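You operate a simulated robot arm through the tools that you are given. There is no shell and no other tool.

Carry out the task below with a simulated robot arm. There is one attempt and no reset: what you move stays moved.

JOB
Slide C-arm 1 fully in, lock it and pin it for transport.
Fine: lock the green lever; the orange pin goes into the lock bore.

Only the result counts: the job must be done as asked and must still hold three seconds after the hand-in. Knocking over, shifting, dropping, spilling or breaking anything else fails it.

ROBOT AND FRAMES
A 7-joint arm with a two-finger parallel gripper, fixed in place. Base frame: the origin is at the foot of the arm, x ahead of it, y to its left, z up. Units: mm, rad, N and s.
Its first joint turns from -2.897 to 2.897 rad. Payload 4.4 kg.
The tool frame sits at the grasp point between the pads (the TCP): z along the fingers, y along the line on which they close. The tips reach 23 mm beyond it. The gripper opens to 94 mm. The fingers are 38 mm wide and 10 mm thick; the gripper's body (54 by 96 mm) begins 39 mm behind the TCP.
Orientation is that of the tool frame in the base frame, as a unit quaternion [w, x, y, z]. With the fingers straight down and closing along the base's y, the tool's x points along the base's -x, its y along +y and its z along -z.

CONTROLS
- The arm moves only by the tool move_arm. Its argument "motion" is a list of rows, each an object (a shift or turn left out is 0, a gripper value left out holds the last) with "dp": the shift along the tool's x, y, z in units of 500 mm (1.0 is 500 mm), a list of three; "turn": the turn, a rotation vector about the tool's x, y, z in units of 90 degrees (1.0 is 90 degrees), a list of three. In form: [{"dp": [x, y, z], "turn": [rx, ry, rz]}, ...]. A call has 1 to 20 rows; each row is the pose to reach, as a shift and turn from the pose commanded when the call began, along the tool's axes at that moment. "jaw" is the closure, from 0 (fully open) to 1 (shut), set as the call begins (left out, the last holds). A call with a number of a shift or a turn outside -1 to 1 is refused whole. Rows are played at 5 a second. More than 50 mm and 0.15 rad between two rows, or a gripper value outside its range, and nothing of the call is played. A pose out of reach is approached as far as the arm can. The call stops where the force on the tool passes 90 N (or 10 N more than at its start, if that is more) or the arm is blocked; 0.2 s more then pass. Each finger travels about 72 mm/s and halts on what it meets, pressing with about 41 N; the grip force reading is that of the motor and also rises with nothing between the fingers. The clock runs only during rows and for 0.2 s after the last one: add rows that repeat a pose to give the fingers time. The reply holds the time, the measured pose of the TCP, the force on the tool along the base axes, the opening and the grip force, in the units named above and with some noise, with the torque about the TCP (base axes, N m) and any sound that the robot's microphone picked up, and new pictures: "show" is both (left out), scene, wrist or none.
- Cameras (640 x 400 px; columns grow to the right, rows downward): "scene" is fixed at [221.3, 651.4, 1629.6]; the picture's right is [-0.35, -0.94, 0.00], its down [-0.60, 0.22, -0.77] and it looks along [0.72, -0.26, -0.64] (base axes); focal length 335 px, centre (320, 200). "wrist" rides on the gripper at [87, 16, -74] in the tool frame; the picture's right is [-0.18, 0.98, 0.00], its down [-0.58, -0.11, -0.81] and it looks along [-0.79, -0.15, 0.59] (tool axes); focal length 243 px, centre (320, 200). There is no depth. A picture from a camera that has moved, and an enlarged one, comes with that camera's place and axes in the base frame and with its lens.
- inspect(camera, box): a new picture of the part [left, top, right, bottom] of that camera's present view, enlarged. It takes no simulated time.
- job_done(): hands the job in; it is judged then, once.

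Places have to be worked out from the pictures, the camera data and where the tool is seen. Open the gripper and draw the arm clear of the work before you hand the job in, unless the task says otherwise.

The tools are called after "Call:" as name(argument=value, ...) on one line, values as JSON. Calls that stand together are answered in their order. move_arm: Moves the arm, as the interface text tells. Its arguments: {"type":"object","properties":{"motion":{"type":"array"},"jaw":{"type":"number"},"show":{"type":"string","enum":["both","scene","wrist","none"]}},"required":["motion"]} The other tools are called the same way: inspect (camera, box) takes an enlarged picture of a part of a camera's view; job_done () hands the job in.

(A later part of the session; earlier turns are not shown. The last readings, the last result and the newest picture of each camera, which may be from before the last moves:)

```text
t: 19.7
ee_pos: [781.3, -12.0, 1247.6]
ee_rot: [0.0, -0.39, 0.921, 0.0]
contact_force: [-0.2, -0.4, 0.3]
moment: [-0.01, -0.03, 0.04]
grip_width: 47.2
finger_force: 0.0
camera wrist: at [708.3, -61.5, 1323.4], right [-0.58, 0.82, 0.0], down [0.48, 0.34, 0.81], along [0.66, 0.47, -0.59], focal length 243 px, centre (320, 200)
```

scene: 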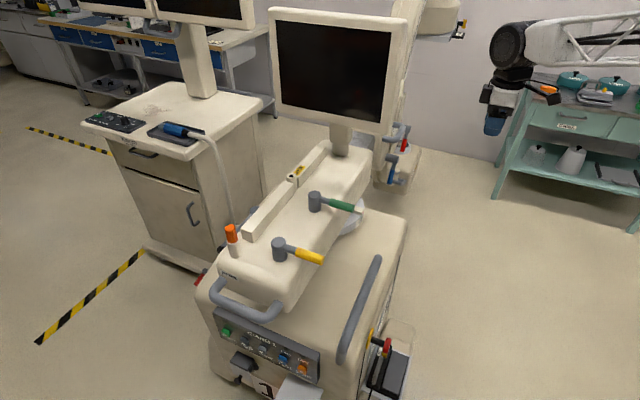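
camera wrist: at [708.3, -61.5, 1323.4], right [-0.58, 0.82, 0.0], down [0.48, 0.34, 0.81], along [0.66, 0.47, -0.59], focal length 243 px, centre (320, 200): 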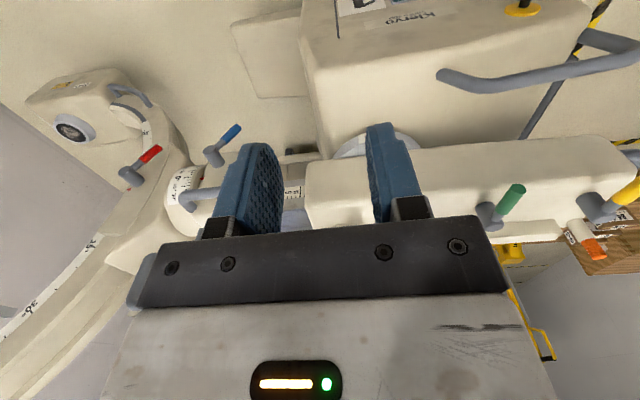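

The hand is now vertical with its closing axis along the slide axis. I'll move over toward the green lever, staying high on the robot's side.

Call:
move_arm(motion=[{"dp": [-0.049, 0.0688, 0.0045]}, {"dp": [-0.098, 0.1375, 0.009]}, {"dp": [-0.147, 0.2063, 0.0135]}, {"dp": [-0.196, 0.275, 0.018]}, {"dp": [-0.245, 0.3438, 0.0225]}, {"dp": [-0.294, 0.4125, 0.027]}, {"dp": [-0.343, 0.4813, 0.0315]}, {"dp": [-0.392, 0.55, 0.036]}, {"dp": [-0.392, 0.55, 0.036]}], show="both")

Call:
inspect(camera="wrist", box=[200, 0, 460, 220])

```text
t: 21.7
ee_pos: [719.2, 319.0, 1230.8]
ee_rot: [0.001, -0.391, 0.921, -0.001]
contact_force: [0.5, 0.3, -0.5]
moment: [-0.02, -0.01, -0.02]
grip_width: 46.8
finger_force: 0.1
camera wrist: at [645.7, 270.0, 1305.8], right [-0.58, 0.82, 0.0], down [0.48, 0.34, 0.81], along [0.66, 0.47, -0.59], focal length 243 px, centre (320, 200)
```

scene: 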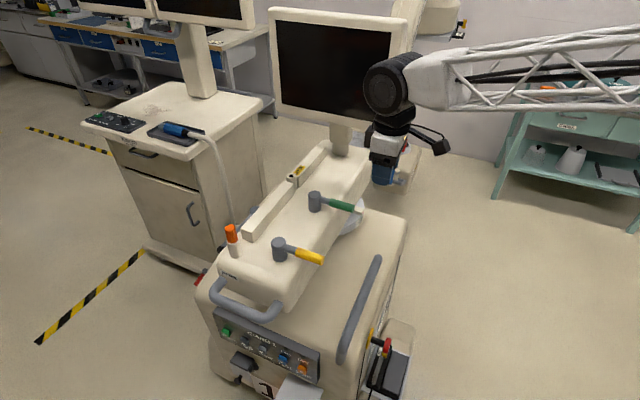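
wrist: 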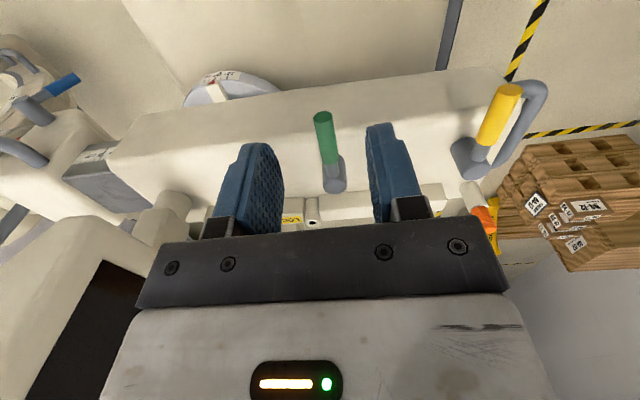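

```text
1.82 times, centred on (330, 110) of wrist
camera zoom: at [645.7, 270.0, 1305.8], right [-0.58, 0.82, 0.0], down [0.48, 0.34, 0.81], along [0.66, 0.47, -0.59], focal length 441 px, centre (302, 364)
```

zoom: 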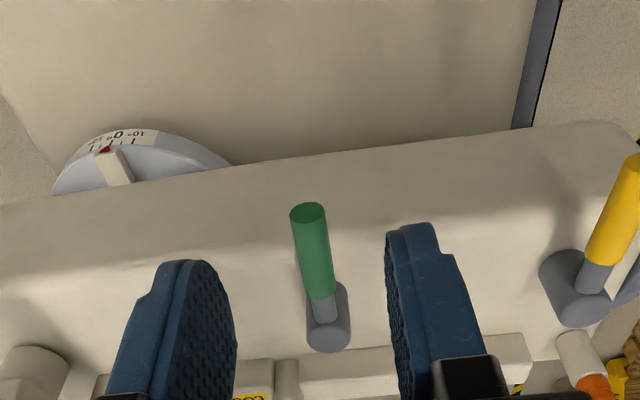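

The green lever triangulates to its hub at about (846, 437) and its grip centred at about (795, 390, 1084). I'll move above the grip and check alignment before lowering.

Call:
move_arm(motion=[{"dp": [-0.052, -0.0025, 0.045]}, {"dp": [-0.104, -0.005, 0.09]}, {"dp": [-0.156, -0.0075, 0.135]}, {"dp": [-0.207, -0.01, 0.18]}, {"dp": [-0.207, -0.01, 0.18]}], show="both")

Call:
inspect(camera="wrist", box=[200, 0, 460, 220])

Call:
inspect(camera="scene", box=[270, 90, 410, 240])

```text
t: 22.9
ee_pos: [796.1, 391.4, 1141.3]
ee_rot: [0.001, -0.391, 0.92, 0.0]
contact_force: [0.4, -0.9, -0.2]
moment: [0.02, 0.01, -0.01]
grip_width: 47.1
finger_force: 0.1
camera wrist: at [721.8, 341.3, 1216.3], right [-0.58, 0.82, 0.0], down [0.48, 0.34, 0.81], along [0.66, 0.47, -0.59], focal length 243 px, centre (320, 200)
```

scene: 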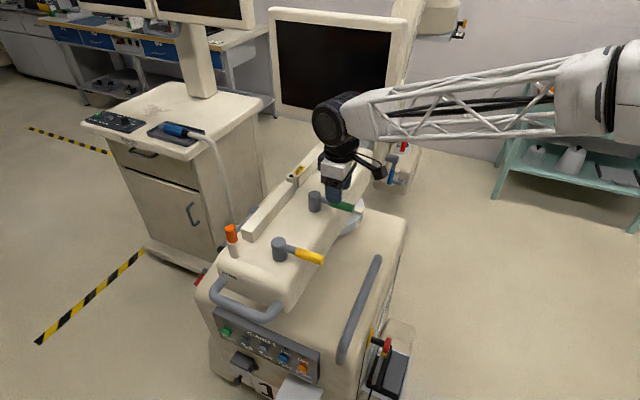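
wrist: 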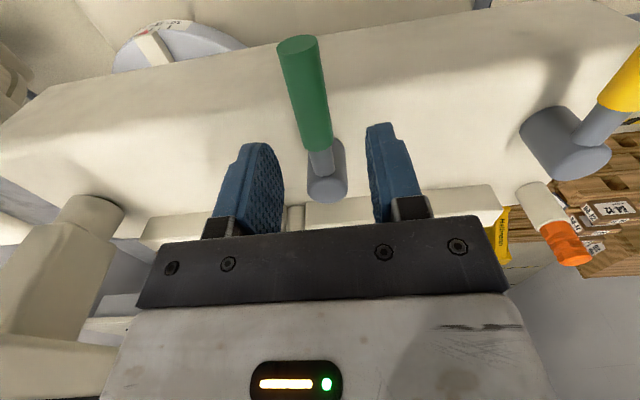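

```text
1.82 times, centred on (330, 110) of wrist
camera zoom: at [721.8, 341.3, 1216.3], right [-0.58, 0.82, 0.0], down [0.48, 0.34, 0.81], along [0.66, 0.47, -0.59], focal length 441 px, centre (302, 364)
```

zoom: 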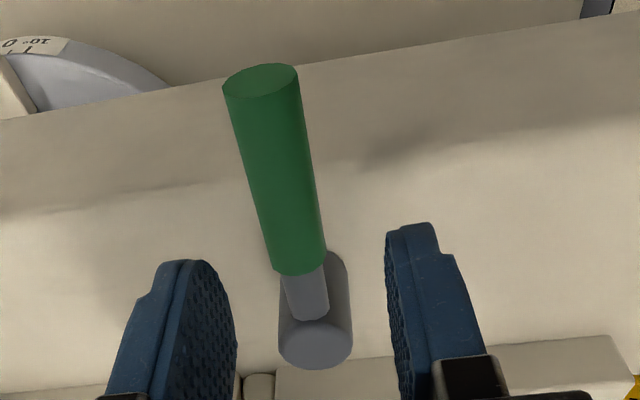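

```text
2.67 times, centred on (340, 165) of scene
camera zoom: at [221.3, 651.4, 1629.6], right [-0.35, -0.94, 0.0], down [-0.6, 0.22, -0.77], along [0.72, -0.26, -0.64], focal length 894 px, centre (267, 293)
```

zoom: 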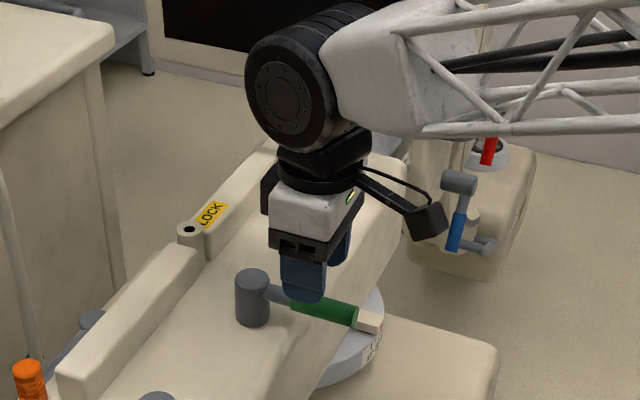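

The lever sits about 5 mm to the tool's -y. I'll correct that and lower to straddle the grip.

Call:
move_arm(motion=[{"dp": [0, -0.01, 0.03]}, {"dp": [0, -0.01, 0.06]}, {"dp": [0, -0.01, 0.09]}, {"dp": [0, -0.01, 0.11]}, {"dp": [0, -0.01, 0.11]}], show="both")

Call:
inspect(camera="wrist", box=[200, 0, 460, 220])

Call:
inspect(camera="scene", box=[270, 140, 400, 240])

```text
t: 24.1
ee_pos: [798.0, 388.3, 1086.6]
ee_rot: [0.001, -0.39, 0.921, -0.001]
contact_force: [0.2, -0.1, -0.5]
moment: [-0.02, -0.04, 0.0]
grip_width: 46.9
finger_force: 0.0
camera wrist: at [724.1, 336.8, 1161.0], right [-0.58, 0.82, 0.0], down [0.48, 0.34, 0.81], along [0.66, 0.47, -0.59], focal length 243 px, centre (320, 200)
```

scene: 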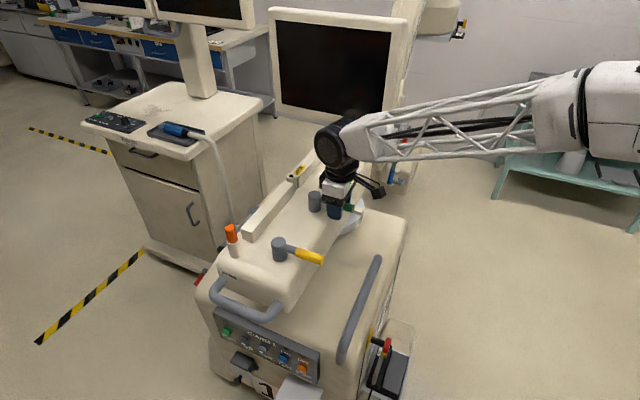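
wrist: 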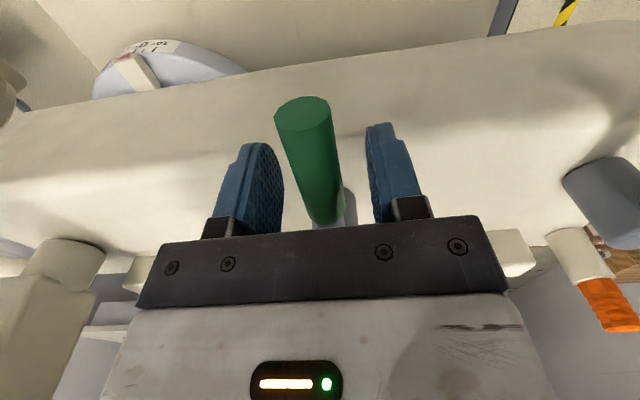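

```text
1.82 times, centred on (330, 110) of wrist
camera zoom: at [724.1, 336.8, 1161.0], right [-0.58, 0.82, 0.0], down [0.48, 0.34, 0.81], along [0.66, 0.47, -0.59], focal length 441 px, centre (302, 364)
```

zoom: 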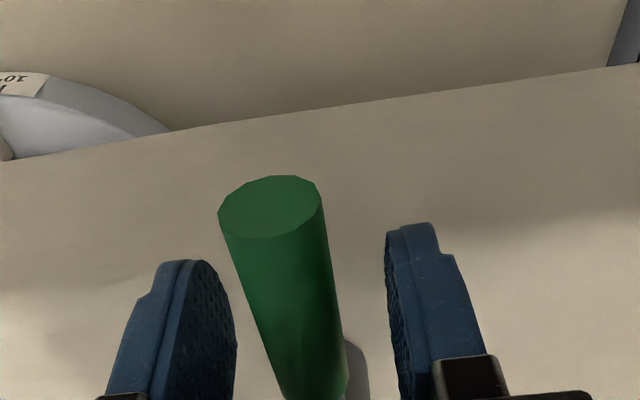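

```text
4.00 times, centred on (335, 190) of scene
camera zoom: at [221.3, 651.4, 1629.6], right [-0.35, -0.94, 0.0], down [-0.6, 0.22, -0.77], along [0.72, -0.26, -0.64], focal length 1342 px, centre (260, 240)
```

zoom: 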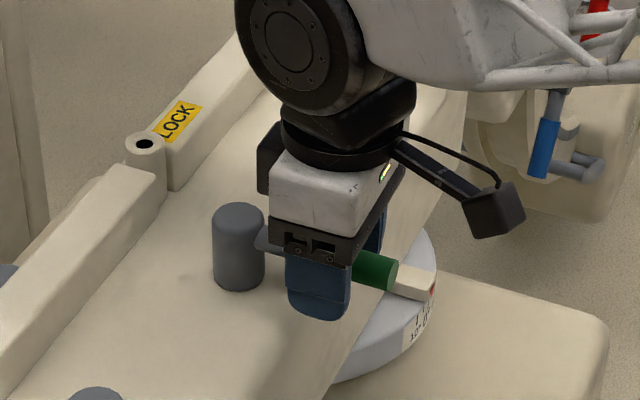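

The fingers straddle the green grip with about 13 mm of slack each side. I'll try swinging it counter-clockwise (tip toward the C) around the hub in small steps and read the force.

Call:
move_arm(motion=[{"dp": [-0.0005, -0.0123, 0], "turn": [0, 0, -0.0556]}, {"dp": [-0.0021, -0.0245, 0], "turn": [0, 0, -0.1111]}, {"dp": [-0.0048, -0.0365, 0], "turn": [0, 0, -0.1667]}, {"dp": [-0.0085, -0.0482, 0], "turn": [0, 0, -0.2222]}], show="both")

Call:
inspect(camera="wrist", box=[200, 0, 460, 220])

```text
t: 25.2
ee_pos: [814.6, 382.0, 1086.6]
ee_rot: [0.0, -0.547, 0.837, 0.001]
contact_force: [-37.6, 87.2, -6.6]
moment: [0.3, 0.49, -4.13]
grip_width: 72.0
finger_force: 27.5
stopped in row 4: the force on the tool passed its limit at 137 N (the readings are from after the stop); the commanded pose is now the measured one
camera wrist: at [763.7, 308.2, 1161.0], right [-0.83, 0.56, 0.0], down [0.33, 0.49, 0.81], along [0.46, 0.67, -0.59], focal length 243 px, centre (320, 200)
```

scene: 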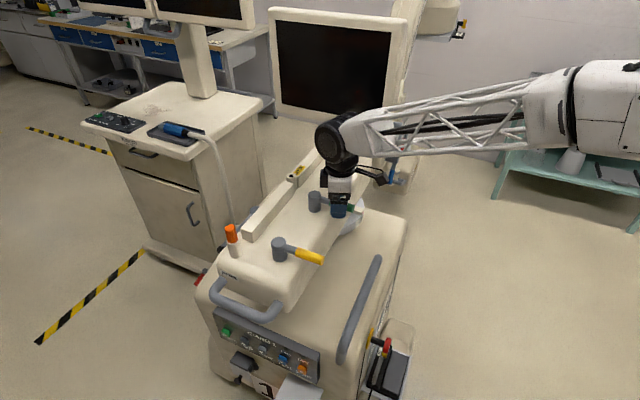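
wrist: 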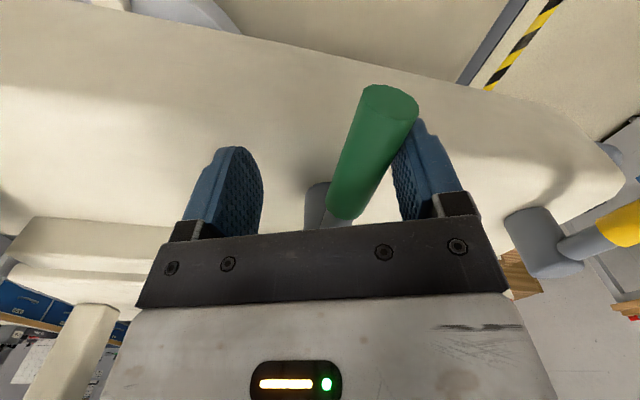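

```text
1.82 times, centred on (330, 110) of wrist
camera zoom: at [763.7, 308.2, 1161.0], right [-0.83, 0.56, 0.0], down [0.33, 0.49, 0.81], along [0.46, 0.67, -0.59], focal length 441 px, centre (302, 364)
```

zoom: 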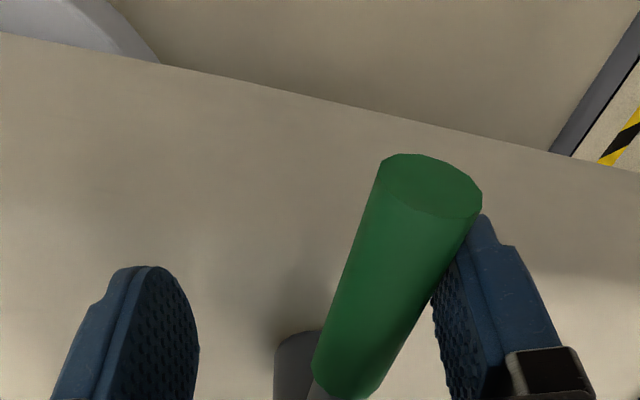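

Counter-clockwise is solidly blocked: the lever did not move and the finger was forced open. I'll go back and try clockwise.

Call:
move_arm(motion=[{"dp": [0.0005, 0.009, 0], "turn": [0, 0, 0.057]}, {"dp": [0.001, 0.018, 0], "turn": [0, 0, 0.114]}, {"dp": [0.0015, 0.027, 0], "turn": [0, 0, 0.171]}, {"dp": [0.0018, 0.0354, 0], "turn": [0, 0, 0.228]}, {"dp": [0.0018, 0.0354, 0], "turn": [0, 0, 0.228]}, {"dp": [0.0018, 0.0354, 0], "turn": [0, 0, 0.228]}], show="none")

```text
t: 26.6
ee_pos: [799.4, 383.6, 1086.0]
ee_rot: [0.001, -0.388, 0.922, 0.001]
contact_force: [-1.0, 0.7, 0.3]
moment: [0.03, 0.02, -0.01]
grip_width: 47.0
finger_force: 0.0
```

The hand is free again. Now I'll swing clockwise (tip toward the PARK end) in small steps.

Call:
move_arm(motion=[{"dp": [-0.0005, 0.0143, 0], "turn": [0, 0, 0.0556]}, {"dp": [-0.0021, 0.0285, 0], "turn": [0, 0, 0.1111]}, {"dp": [-0.0048, 0.0425, 0], "turn": [0, 0, 0.1667]}, {"dp": [-0.0085, 0.0542, 0], "turn": [0, 0, 0.2222]}, {"dp": [-0.0085, 0.0542, 0], "turn": [0, 0, 0.2222]}], show="both")

Call:
inspect(camera="wrist", box=[200, 0, 460, 220])

```text
t: 27.8
ee_pos: [783.1, 406.4, 1087.0]
ee_rot: [0.002, -0.221, 0.975, 0.002]
contact_force: [0.3, -0.3, -0.1]
moment: [0.02, -0.01, 0.03]
grip_width: 47.3
finger_force: 0.3
camera wrist: at [697.1, 383.3, 1161.8], right [-0.26, 0.97, 0.0], down [0.57, 0.15, 0.81], along [0.78, 0.21, -0.59], focal length 243 px, centre (320, 200)
```

scene: 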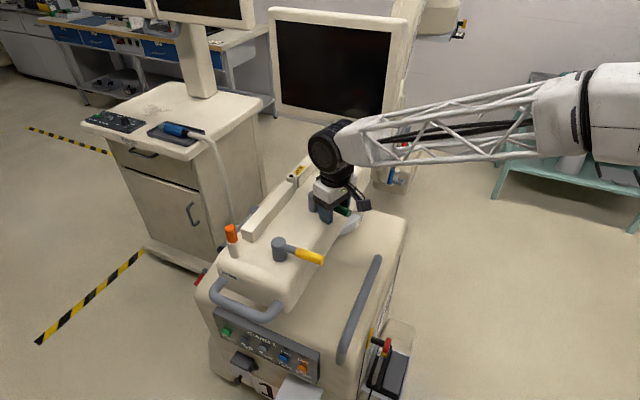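
wrist: 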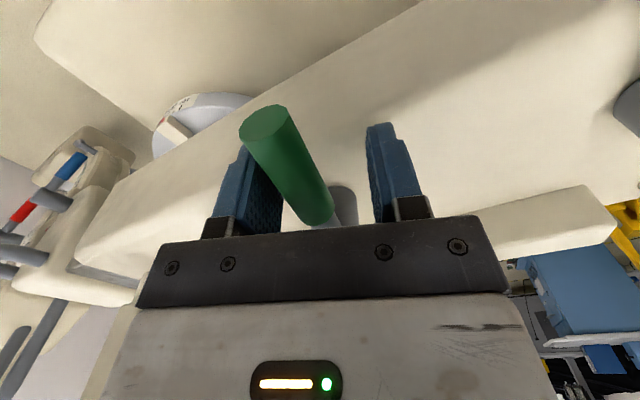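

```text
1.82 times, centred on (330, 110) of wrist
camera zoom: at [697.1, 383.3, 1161.8], right [-0.26, 0.97, 0.0], down [0.57, 0.15, 0.81], along [0.78, 0.21, -0.59], focal length 441 px, centre (302, 364)
```

zoom: 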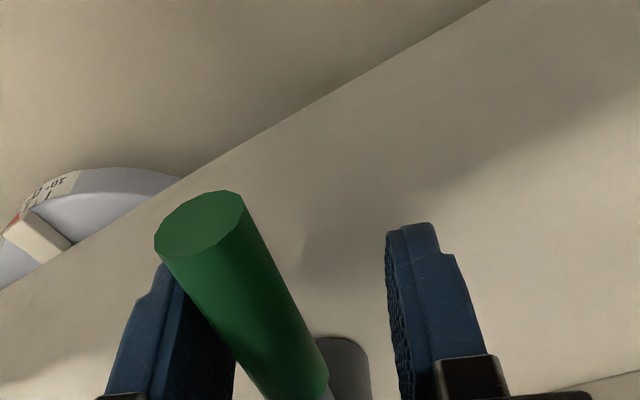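

Clockwise is free so far, with the finger now just touching the lever. I'll continue the arc.

Call:
move_arm(motion=[{"dp": [-0.0005, 0.0125, 0], "turn": [0, 0, 0.0556]}, {"dp": [-0.0022, 0.025, 0], "turn": [0, 0, 0.1111]}, {"dp": [-0.0049, 0.0373, 0], "turn": [0, 0, 0.1667]}, {"dp": [-0.0087, 0.0493, 0], "turn": [0, 0, 0.2222]}], show="both")

Call:
inspect(camera="wrist", box=[200, 0, 460, 220])

Call:
inspect(camera="scene", box=[270, 140, 400, 240])

```text
t: 28.8
ee_pos: [777.0, 428.9, 1085.8]
ee_rot: [-0.001, -0.048, 0.999, 0.0]
contact_force: [0.0, -1.8, 0.1]
moment: [0.02, -0.01, 0.02]
grip_width: 47.6
finger_force: 0.9
camera wrist: at [688.5, 437.6, 1161.0], right [0.09, 1.0, 0.0], down [0.59, -0.05, 0.81], along [0.8, -0.07, -0.59], focal length 243 px, centre (320, 200)
```

scene: 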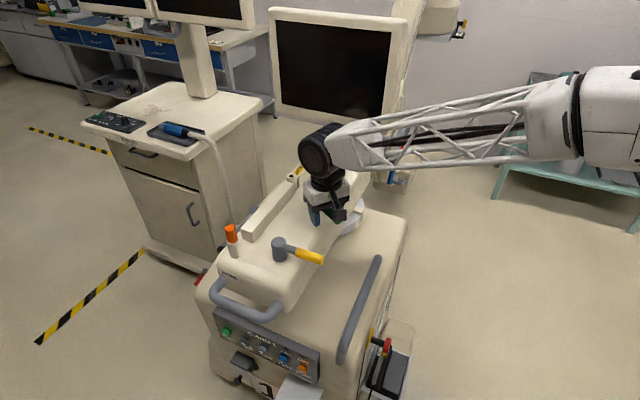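
wrist: 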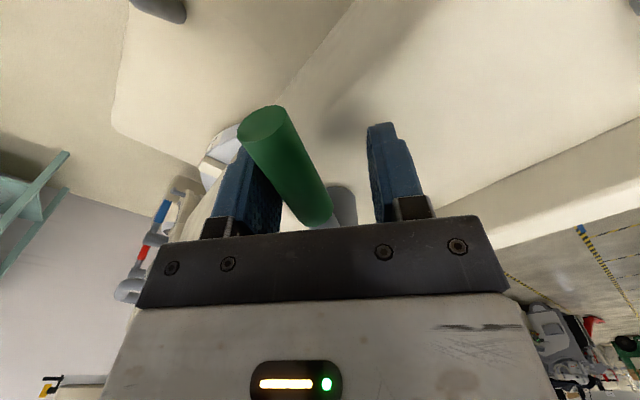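

```text
1.82 times, centred on (330, 110) of wrist
camera zoom: at [688.5, 437.6, 1161.0], right [0.09, 1.0, 0.0], down [0.59, -0.05, 0.81], along [0.8, -0.07, -0.59], focal length 441 px, centre (302, 364)
```

zoom: 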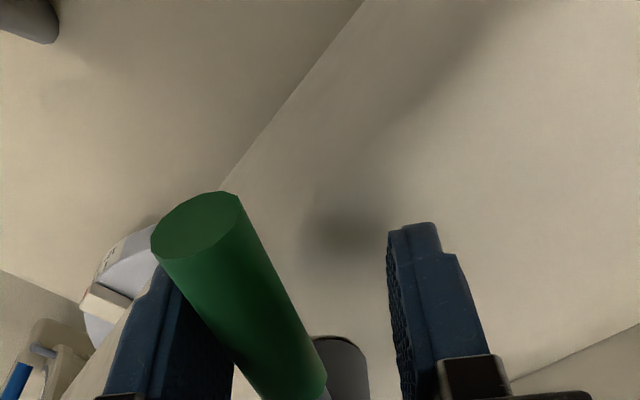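

```text
4.00 times, centred on (335, 190) of scene
camera zoom: at [221.3, 651.4, 1629.6], right [-0.35, -0.94, 0.0], down [-0.6, 0.22, -0.77], along [0.72, -0.26, -0.64], focal length 1342 px, centre (260, 240)
```

zoom: 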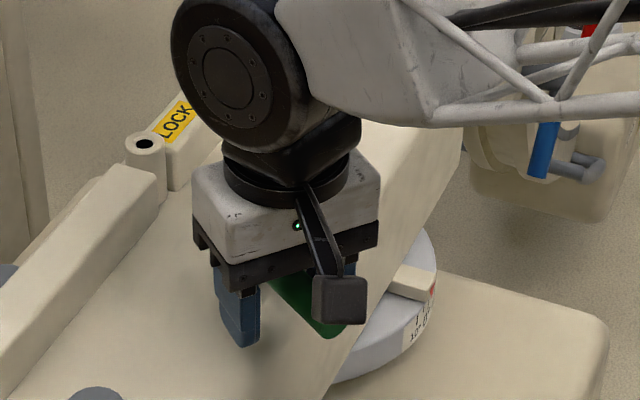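

The lever now turns clockwise easily at about 2 N, so its starting position was the locked stop. I'll continue turning to the other end.

Call:
move_arm(motion=[{"dp": [-0.0008, 0.0151, 0], "turn": [0, 0, 0.0667]}, {"dp": [-0.0031, 0.0299, 0], "turn": [0, 0, 0.1333]}, {"dp": [-0.007, 0.0445, 0], "turn": [0, 0, 0.2]}, {"dp": [-0.0124, 0.0586, 0], "turn": [0, 0, 0.2667]}, {"dp": [-0.0193, 0.072, 0], "turn": [0, 0, 0.3333]}, {"dp": [-0.0275, 0.0846, 0], "turn": [0, 0, 0.4]}, {"dp": [-0.037, 0.0964, 0], "turn": [0, 0, 0.4667]}, {"dp": [-0.0476, 0.107, 0], "turn": [0, 0, 0.5333]}], show="both")

Call:
inspect(camera="wrist", box=[200, 0, 460, 220])

Call:
inspect(camera="scene", box=[260, 140, 390, 260])

```text
t: 30.6
ee_pos: [797.7, 469.3, 1084.5]
ee_rot: [0.0, 0.35, 0.937, -0.006]
contact_force: [-6.7, -105.9, 15.0]
moment: [0.07, 2.04, 4.4]
grip_width: 89.7
finger_force: 42.6
stopped in row 8: the force on the tool passed its limit at 236 N (the readings are from after the stop); the commanded pose is now the measured one
camera wrist: at [741.8, 540.4, 1159.2], right [0.79, 0.62, -0.01], down [0.37, -0.46, 0.81], along [0.5, -0.64, -0.59], focal length 243 px, centre (320, 200)
```

scene: 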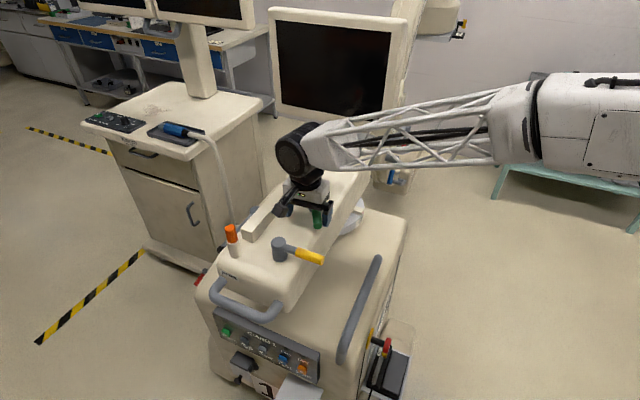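
wrist: 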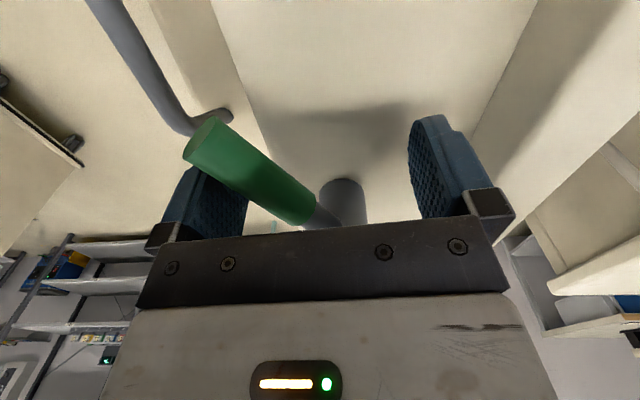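

```text
1.82 times, centred on (330, 110) of wrist
camera zoom: at [741.8, 540.4, 1159.2], right [0.79, 0.62, -0.01], down [0.37, -0.46, 0.81], along [0.5, -0.64, -0.59], focal length 441 px, centre (302, 364)
```

zoom: 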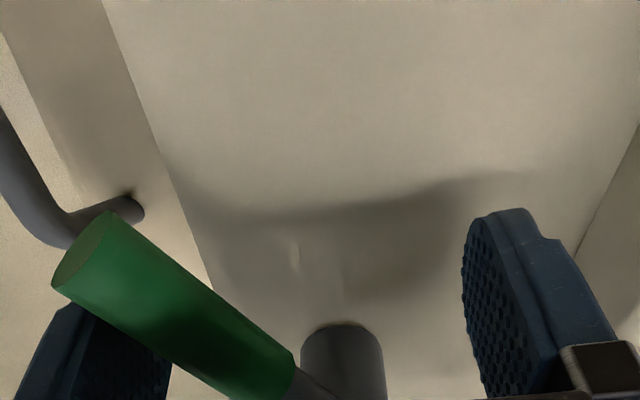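

```text
3.33 times, centred on (325, 200) of scene
camera zoom: at [221.3, 651.4, 1629.6], right [-0.35, -0.94, 0.0], down [-0.6, 0.22, -0.77], along [0.72, -0.26, -0.64], focal length 1118 px, centre (303, 200)
```

zoom: 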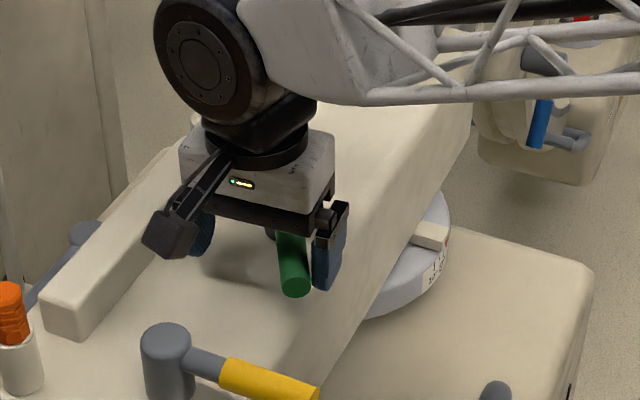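

The lever hit its other stop after about 50° of travel (the force tripped there). I'll back off gently and lift clear, then look at the lever's new position.

Call:
move_arm(motion=[{"dp": [0, -0.01, 0]}, {"dp": [0, -0.02, 0]}, {"dp": [0, -0.02, 0]}, {"dp": [0, -0.02, -0.07]}, {"dp": [0, -0.02, -0.15]}, {"dp": [0, -0.02, -0.22]}, {"dp": [0, -0.02, -0.22]}], show="both")

Call:
inspect(camera="wrist", box=[200, 0, 460, 220])

Call:
inspect(camera="scene", box=[260, 140, 390, 260])

```text
t: 32.2
ee_pos: [789.8, 470.0, 1196.7]
ee_rot: [0.0, 0.35, 0.937, -0.004]
contact_force: [0.6, 0.2, 0.1]
moment: [-0.02, 0.0, 0.01]
grip_width: 47.1
finger_force: 0.1
camera wrist: at [735.1, 539.4, 1271.5], right [0.78, 0.62, -0.01], down [0.37, -0.46, 0.81], along [0.5, -0.64, -0.59], focal length 243 px, centre (320, 200)
```

scene: 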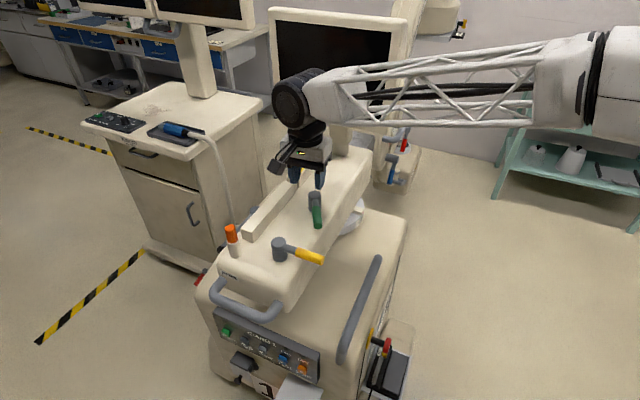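
wrist: 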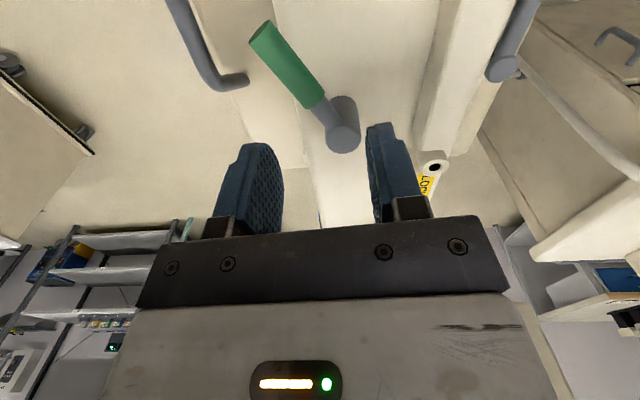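

```text
1.82 times, centred on (330, 110) of wrist
camera zoom: at [735.1, 539.4, 1271.5], right [0.78, 0.62, -0.01], down [0.37, -0.46, 0.81], along [0.5, -0.64, -0.59], focal length 441 px, centre (302, 364)
```

zoom: 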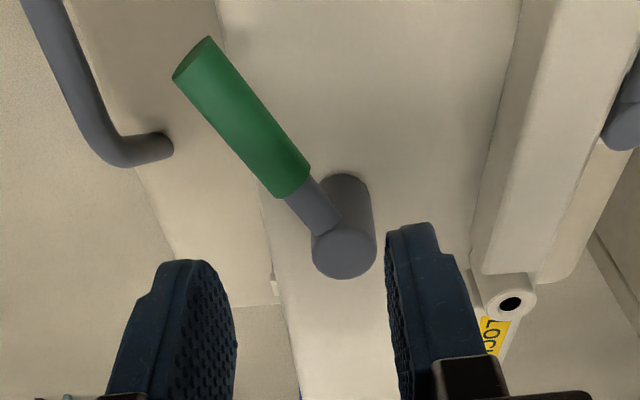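

```text
3.33 times, centred on (325, 200) of scene
camera zoom: at [221.3, 651.4, 1629.6], right [-0.35, -0.94, 0.0], down [-0.6, 0.22, -0.77], along [0.72, -0.26, -0.64], focal length 1118 px, centre (303, 200)
```

zoom: 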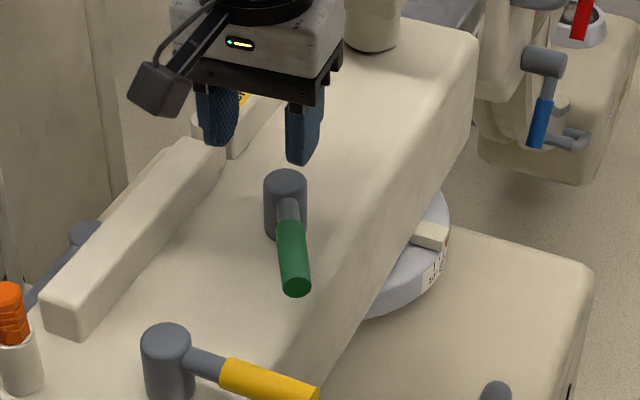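

The green lever now points about 60° round from its locked position. I'll return to the handle: first I retreat to the robot side and restore the earlier yaw.

Call:
move_arm(motion=[{"dp": [-0.0073, -0.0312, -0.0143], "turn": [0, 0, -0.0805]}, {"dp": [-0.0145, -0.0625, -0.0287], "turn": [0, 0, -0.161]}, {"dp": [-0.0218, -0.0937, -0.043], "turn": [0, 0, -0.2415]}, {"dp": [-0.0291, -0.1249, -0.0573], "turn": [0, 0, -0.322]}, {"dp": [-0.0363, -0.1562, -0.0717], "turn": [0, 0, -0.4025]}, {"dp": [-0.0436, -0.1874, -0.086], "turn": [0, 0, -0.483]}, {"dp": [-0.0509, -0.2186, -0.086], "turn": [0, 0, -0.5635]}, {"dp": [-0.0581, -0.2499, -0.086], "turn": [0, 0, -0.644]}, {"dp": [-0.0654, -0.2811, -0.086], "turn": [0, 0, -0.7245]}, {"dp": [-0.0727, -0.3123, -0.086], "turn": [0, 0, -0.805]}, {"dp": [-0.0799, -0.3436, -0.086], "turn": [0, 0, -0.8855]}, {"dp": [-0.0872, -0.3748, -0.086], "turn": [0, 0, -0.966]}, {"dp": [-0.0872, -0.3748, -0.086], "turn": [0, 0, -0.966]}], show="none")

```text
t: 35.0
ee_pos: [700.6, 298.6, 1240.0]
ee_rot: [-0.003, -0.39, 0.921, -0.003]
contact_force: [0.3, 0.6, 0.0]
moment: [0.0, 0.0, -0.02]
grip_width: 47.0
finger_force: 0.0
```

On course. I'll go to the waypoint in front of the robot, well clear of the monitor.

Call:
move_arm(motion=[{"dp": [0.0416, -0.068, -0.002]}, {"dp": [0.0832, -0.1359, -0.004]}, {"dp": [0.1247, -0.2039, -0.006]}, {"dp": [0.1663, -0.2718, -0.008]}, {"dp": [0.2079, -0.3398, -0.01]}, {"dp": [0.2495, -0.4077, -0.012]}, {"dp": [0.291, -0.4757, -0.014]}, {"dp": [0.3326, -0.5436, -0.016]}, {"dp": [0.3326, -0.5436, -0.016]}], jaw=0.35, show="none")

Call:
move_arm(motion=[{"dp": [-0.0327, -0.0383, 0.0212], "turn": [0.0337, -0.0128, -0.0763]}, {"dp": [-0.0653, -0.0765, 0.0423], "turn": [0.0673, -0.0255, -0.1527]}, {"dp": [-0.098, -0.1148, 0.0635], "turn": [0.101, -0.0383, -0.229]}, {"dp": [-0.1307, -0.153, 0.0847], "turn": [0.1347, -0.051, -0.3053]}, {"dp": [-0.1633, -0.1913, 0.1058], "turn": [0.1683, -0.0638, -0.3817]}, {"dp": [-0.196, -0.2295, 0.127], "turn": [0.202, -0.0765, -0.458]}, {"dp": [-0.2287, -0.2678, 0.1482], "turn": [0.2357, -0.0893, -0.5343]}, {"dp": [-0.2613, -0.306, 0.1693], "turn": [0.2693, -0.102, -0.6107]}, {"dp": [-0.294, -0.3443, 0.1905], "turn": [0.303, -0.1148, -0.687]}, {"dp": [-0.3267, -0.3825, 0.2117], "turn": [0.3367, -0.1275, -0.7633]}, {"dp": [-0.3593, -0.4208, 0.2328], "turn": [0.3703, -0.1403, -0.8397]}, {"dp": [-0.392, -0.459, 0.254], "turn": [0.404, -0.153, -0.916]}, {"dp": [-0.392, -0.459, 0.254], "turn": [0.404, -0.153, -0.916]}], show="both")

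Call:
inspect(camera="wrist", box=[200, 0, 440, 220])

```text
t: 37.0
ee_pos: [780.4, -8.3, 1250.3]
ee_rot: [-0.002, -0.39, 0.921, -0.003]
contact_force: [0.5, -0.5, 0.6]
moment: [-0.03, -0.03, -0.01]
grip_width: 60.9
finger_force: 0.1
```

```text
t: 39.8
ee_pos: [1079.2, -30.6, 1121.4]
ee_rot: [-0.207, 0.869, -0.392, 0.221]
contact_force: [-0.1, -0.4, -0.8]
moment: [0.02, 0.0, 0.03]
grip_width: 61.1
finger_force: 0.0
camera wrist: at [1080.6, -120.7, 1192.8], right [-0.69, -0.45, -0.56], down [-0.72, 0.36, 0.59], along [-0.06, 0.81, -0.58], focal length 243 px, centre (320, 200)
```

scene: 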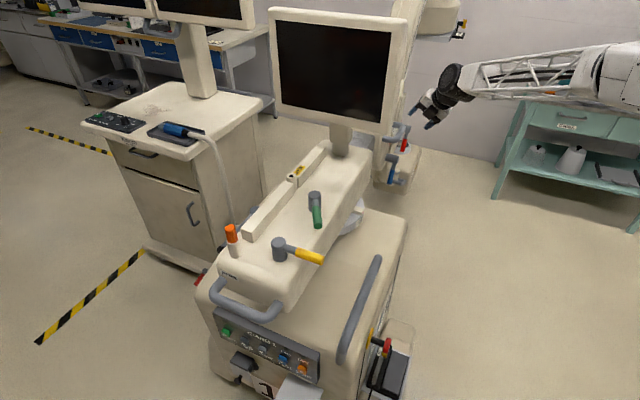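
wrist: 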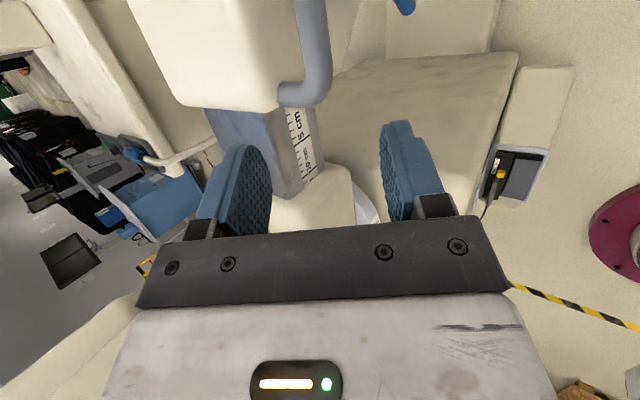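

```text
1.82 times, centred on (320, 110) of wrist
camera zoom: at [1080.6, -120.7, 1192.8], right [-0.69, -0.45, -0.56], down [-0.72, 0.36, 0.59], along [-0.06, 0.81, -0.58], focal length 441 px, centre (320, 364)
```

zoom: 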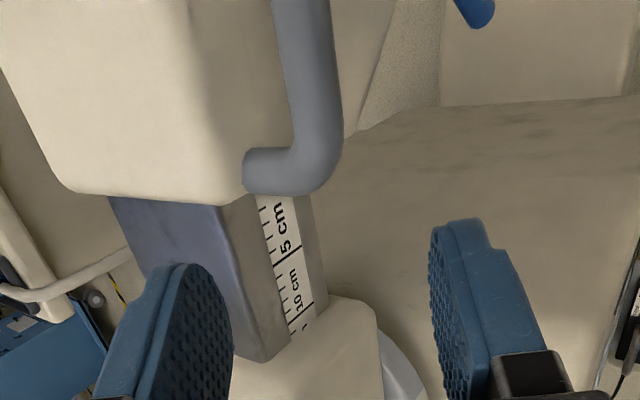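

The bar is aligned just as before. I'll advance 128 mm with a 2 mm lateral correction.

Call:
move_arm(motion=[{"dp": [0, -0.004, 0.06]}, {"dp": [0, -0.004, 0.12]}, {"dp": [0, -0.004, 0.18]}, {"dp": [0, -0.004, 0.22]}, {"dp": [0, -0.004, 0.256]}, {"dp": [0, -0.004, 0.256]}], show="wrist")

Call:
inspect(camera="wrist", box=[180, 0, 460, 220])

```text
t: 41.2
ee_pos: [1151.9, -4.0, 1018.6]
ee_rot: [-0.206, 0.869, -0.392, 0.221]
contact_force: [-0.9, -0.2, 0.9]
moment: [-0.03, -0.05, 0.03]
grip_width: 61.1
finger_force: 0.0
camera wrist: at [1152.0, -93.9, 1089.5], right [-0.69, -0.45, -0.56], down [-0.72, 0.37, 0.59], along [-0.06, 0.81, -0.58], focal length 243 px, centre (320, 200)
```

wrist: 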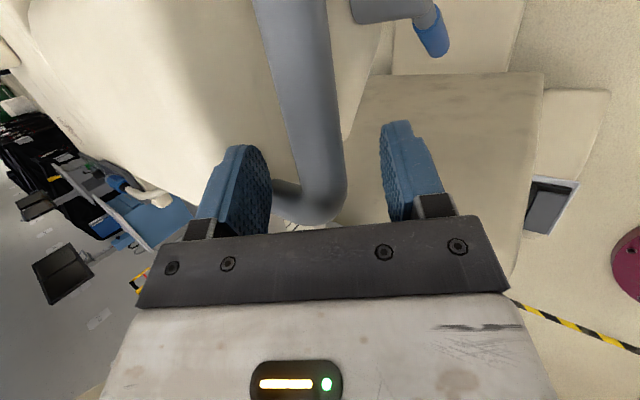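

```text
1.82 times, centred on (320, 110) of wrist
camera zoom: at [1152.0, -93.9, 1089.5], right [-0.69, -0.45, -0.56], down [-0.72, 0.37, 0.59], along [-0.06, 0.81, -0.58], focal length 441 px, centre (320, 364)
```

zoom: 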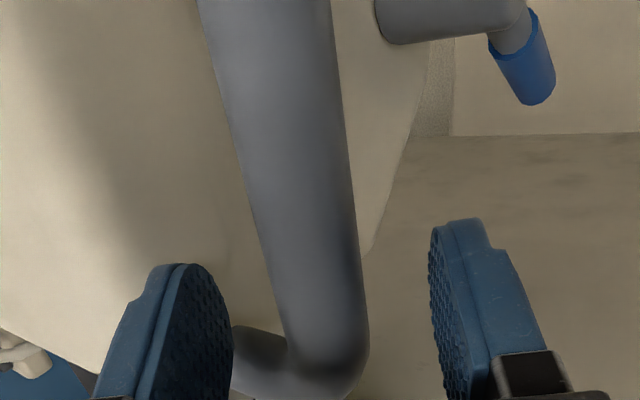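

The inner finger is rather close to the near leg. I'll shift 8 mm along the bar away from it, then close.

Call:
move_arm(motion=[{"dp": [0.016, 0, 0.004]}, {"dp": [0.016, 0, 0.004]}], show="none")

Call:
move_arm(motion=[{"dp": [0, 0, 0]}, {"dp": [0, 0, 0]}, {"dp": [0, 0, 0]}, {"dp": [0, 0, 0]}], jaw=1, show="none")

```text
t: 41.8
ee_pos: [1158.7, -10.7, 1018.3]
ee_rot: [-0.207, 0.869, -0.392, 0.221]
contact_force: [-0.3, -0.4, -0.5]
moment: [-0.01, 0.0, 0.02]
grip_width: 61.3
finger_force: 0.1
```

```text
t: 42.8
ee_pos: [1157.7, -10.6, 1017.2]
ee_rot: [-0.207, 0.869, -0.392, 0.221]
contact_force: [-14.2, -7.0, -0.4]
moment: [0.99, 0.99, -1.38]
grip_width: 24.3
finger_force: 45.5
```

The grip is balanced. I'll pull slowly along the slide axis.

Call:
move_arm(motion=[{"dp": [-0.0058, 0, -0.0016]}, {"dp": [-0.0116, 0, -0.0032]}, {"dp": [-0.0174, 0, -0.0047]}, {"dp": [-0.0232, 0, -0.0063]}, {"dp": [-0.029, 0, -0.0079]}, {"dp": [-0.0348, 0, -0.0095]}], show="both")

Call:
inspect(camera="scene", box=[370, 80, 450, 170])

```text
t: 44.2
ee_pos: [1143.3, 4.1, 1018.1]
ee_rot: [-0.206, 0.869, -0.393, 0.22]
contact_force: [-10.2, -18.7, 5.6]
moment: [-0.05, 0.24, -1.98]
grip_width: 24.2
finger_force: 44.5
camera wrist: at [1143.4, -86.9, 1090.1], right [-0.69, -0.45, -0.56], down [-0.72, 0.36, 0.59], along [-0.06, 0.81, -0.58], focal length 243 px, centre (320, 200)
```

scene: 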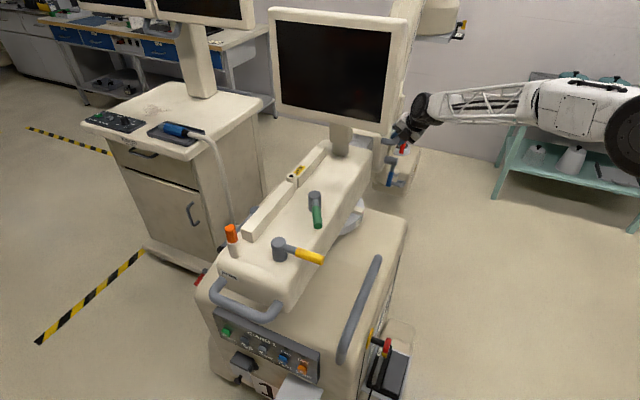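
wrist: 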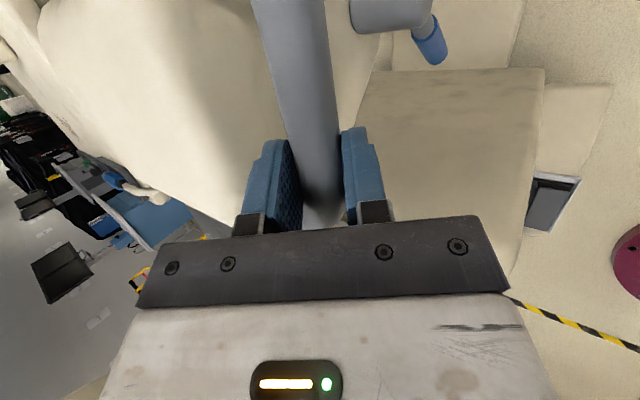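

```text
4.44 times, centred on (410, 125) of scene
camera zoom: at [221.3, 651.4, 1629.6], right [-0.35, -0.94, 0.0], down [-0.6, 0.22, -0.77], along [0.72, -0.26, -0.64], focal length 1491 px, centre (-80, 533)
```

zoom: 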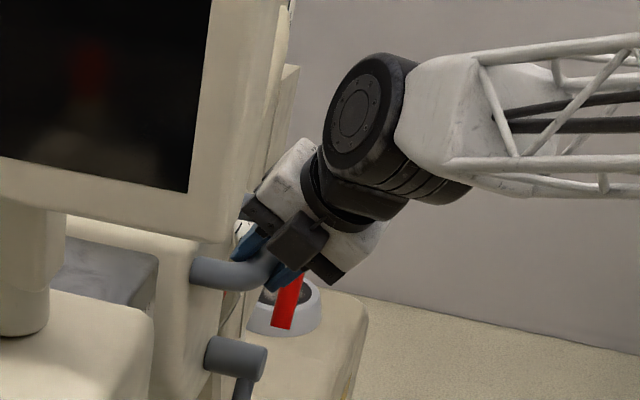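

The C unit is sliding in now and the force is low. I'll continue 50 mm and watch clearance to the monitor.

Call:
move_arm(motion=[{"dp": [-0.0097, 0, -0.0026]}, {"dp": [-0.0193, 0, -0.0053]}, {"dp": [-0.029, 0, -0.0079]}, {"dp": [-0.0386, 0, -0.0105]}, {"dp": [-0.0483, 0, -0.0132]}, {"dp": [-0.058, 0, -0.0158]}, {"dp": [-0.0676, 0, -0.0184]}, {"dp": [-0.0773, 0, -0.021]}, {"dp": [-0.0869, 0, -0.0237]}, {"dp": [-0.0966, 0, -0.0263]}], show="both")

Call:
inspect(camera="scene", box=[350, 80, 450, 190])

```text
t: 46.4
ee_pos: [1106.2, 38.6, 1017.5]
ee_rot: [-0.208, 0.869, -0.392, 0.22]
contact_force: [20.9, 22.3, -4.8]
moment: [0.46, 0.3, -1.56]
grip_width: 24.3
finger_force: 44.8
camera wrist: at [1107.0, -50.6, 1090.2], right [-0.69, -0.46, -0.56], down [-0.72, 0.36, 0.59], along [-0.06, 0.81, -0.58], focal length 243 px, centre (320, 200)
```

scene: 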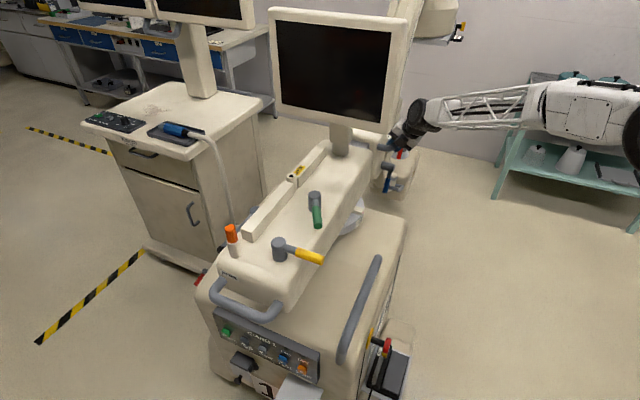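
wrist: 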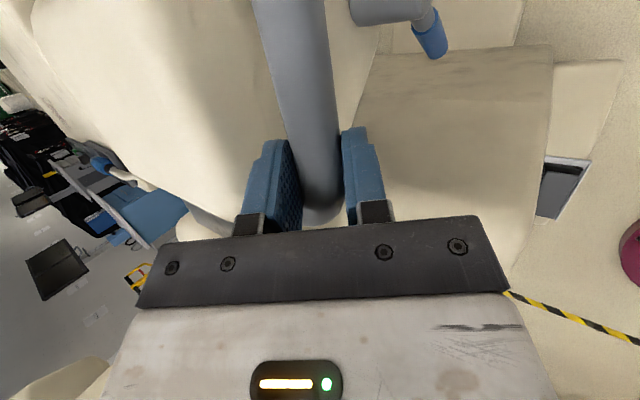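

```text
3.64 times, centred on (400, 135) of scene
camera zoom: at [221.3, 651.4, 1629.6], right [-0.35, -0.94, 0.0], down [-0.6, 0.22, -0.77], along [0.72, -0.26, -0.64], focal length 1220 px, centre (29, 436)
```

zoom: 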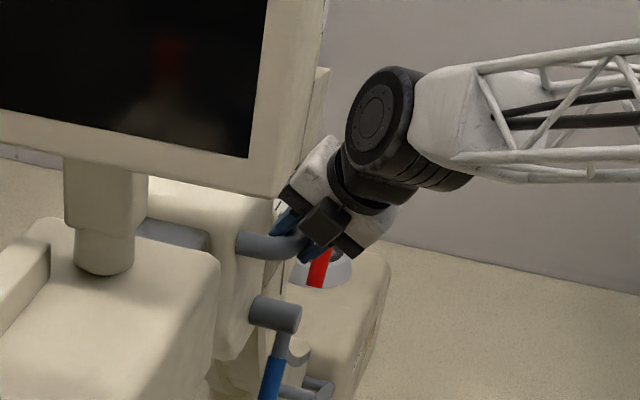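

Sliding smoothly. There's a mild sideways preload, so I'll add a small correction and continue 40 mm.

Call:
move_arm(motion=[{"dp": [-0.0081, -0.0025, -0.0006]}, {"dp": [-0.0158, -0.0025, -0.0027]}, {"dp": [-0.0235, -0.0025, -0.0048]}, {"dp": [-0.0313, -0.0025, -0.0069]}, {"dp": [-0.039, -0.0025, -0.009]}, {"dp": [-0.0467, -0.0025, -0.0111]}, {"dp": [-0.0544, -0.0025, -0.0132]}, {"dp": [-0.0622, -0.0025, -0.0153]}, {"dp": [-0.0699, -0.0025, -0.0174]}, {"dp": [-0.0776, -0.0025, -0.0195]}], show="both")

Call:
inspect(camera="scene", box=[350, 80, 450, 190])

```text
t: 48.6
ee_pos: [1079.2, 67.5, 1018.9]
ee_rot: [-0.207, 0.869, -0.391, 0.22]
contact_force: [-21.1, -24.8, 27.5]
moment: [0.5, 0.63, -1.86]
grip_width: 24.1
finger_force: 45.0
camera wrist: at [1079.2, -23.5, 1091.0], right [-0.69, -0.45, -0.56], down [-0.72, 0.36, 0.59], along [-0.06, 0.81, -0.58], focal length 243 px, centre (320, 200)
```

scene: 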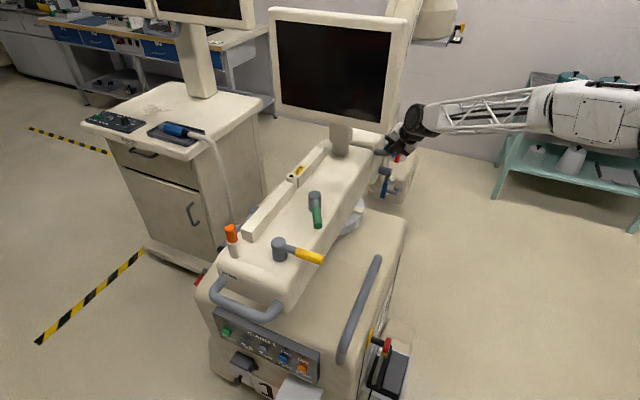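
wrist: 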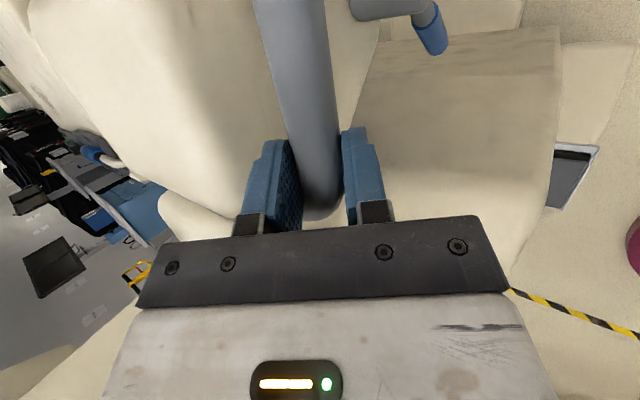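

```text
3.64 times, centred on (400, 135) of scene
camera zoom: at [221.3, 651.4, 1629.6], right [-0.35, -0.94, 0.0], down [-0.6, 0.22, -0.77], along [0.72, -0.26, -0.64], focal length 1220 px, centre (29, 436)
```

zoom: 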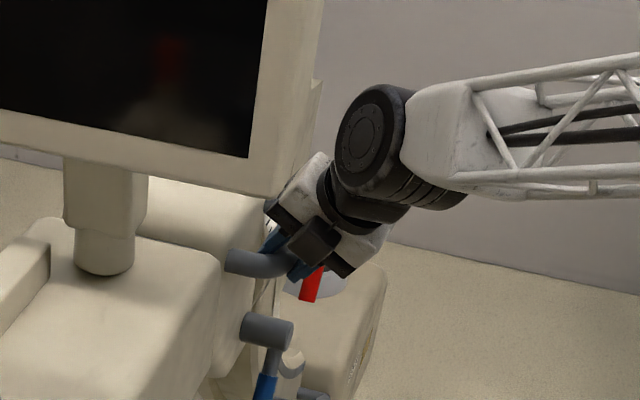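

The C unit is almost at the housing. I'll relieve the preload slightly and keep pulling in small steps until it hits its end stop.

Call:
move_arm(motion=[{"dp": [-0.0058, 0.001, -0.0046]}, {"dp": [-0.0116, 0.001, -0.0062]}, {"dp": [-0.0174, 0.001, -0.0077]}, {"dp": [-0.0232, 0.001, -0.0093]}, {"dp": [-0.029, 0.001, -0.0109]}, {"dp": [-0.0348, 0.001, -0.0125]}], show="both")

Call:
inspect(camera="scene", box=[350, 80, 450, 190])

Call:
inspect(camera="wrist", box=[130, 0, 460, 230])

```text
t: 50.0
ee_pos: [1067.9, 78.8, 1019.0]
ee_rot: [-0.207, 0.868, -0.392, 0.222]
contact_force: [72.0, -7.4, -3.6]
moment: [0.51, 0.06, -2.31]
grip_width: 24.4
finger_force: 45.0
camera wrist: at [1067.2, -11.9, 1090.9], right [-0.69, -0.45, -0.57], down [-0.72, 0.37, 0.59], along [-0.06, 0.81, -0.58], focal length 243 px, centre (320, 200)
```

scene: 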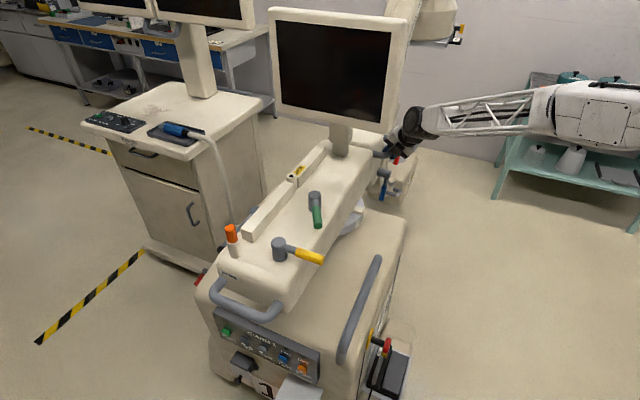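
wrist: 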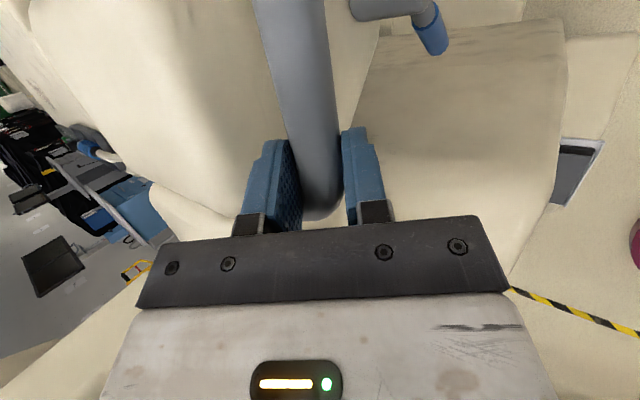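

```text
3.64 times, centred on (400, 135) of scene
camera zoom: at [221.3, 651.4, 1629.6], right [-0.35, -0.94, 0.0], down [-0.6, 0.22, -0.77], along [0.72, -0.26, -0.64], focal length 1220 px, centre (29, 436)
```

zoom: 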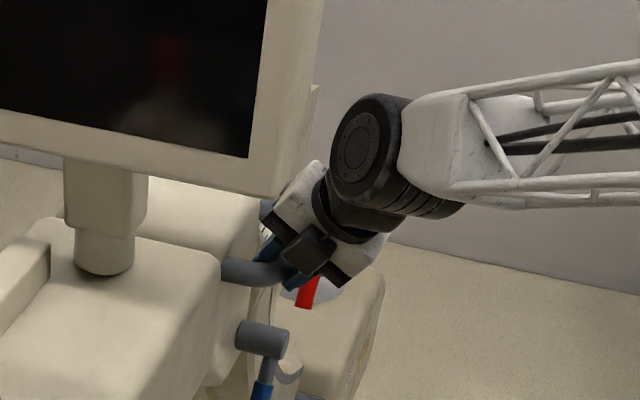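

```text
1.74 times, centred on (295, 115) of wrist
camera zoom: at [1067.2, -11.9, 1090.9], right [-0.69, -0.45, -0.57], down [-0.72, 0.37, 0.59], along [-0.06, 0.81, -0.58], focal length 422 px, centre (364, 348)
```

zoom: 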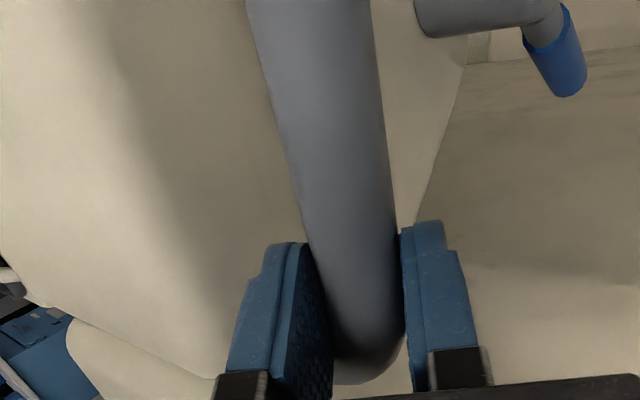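

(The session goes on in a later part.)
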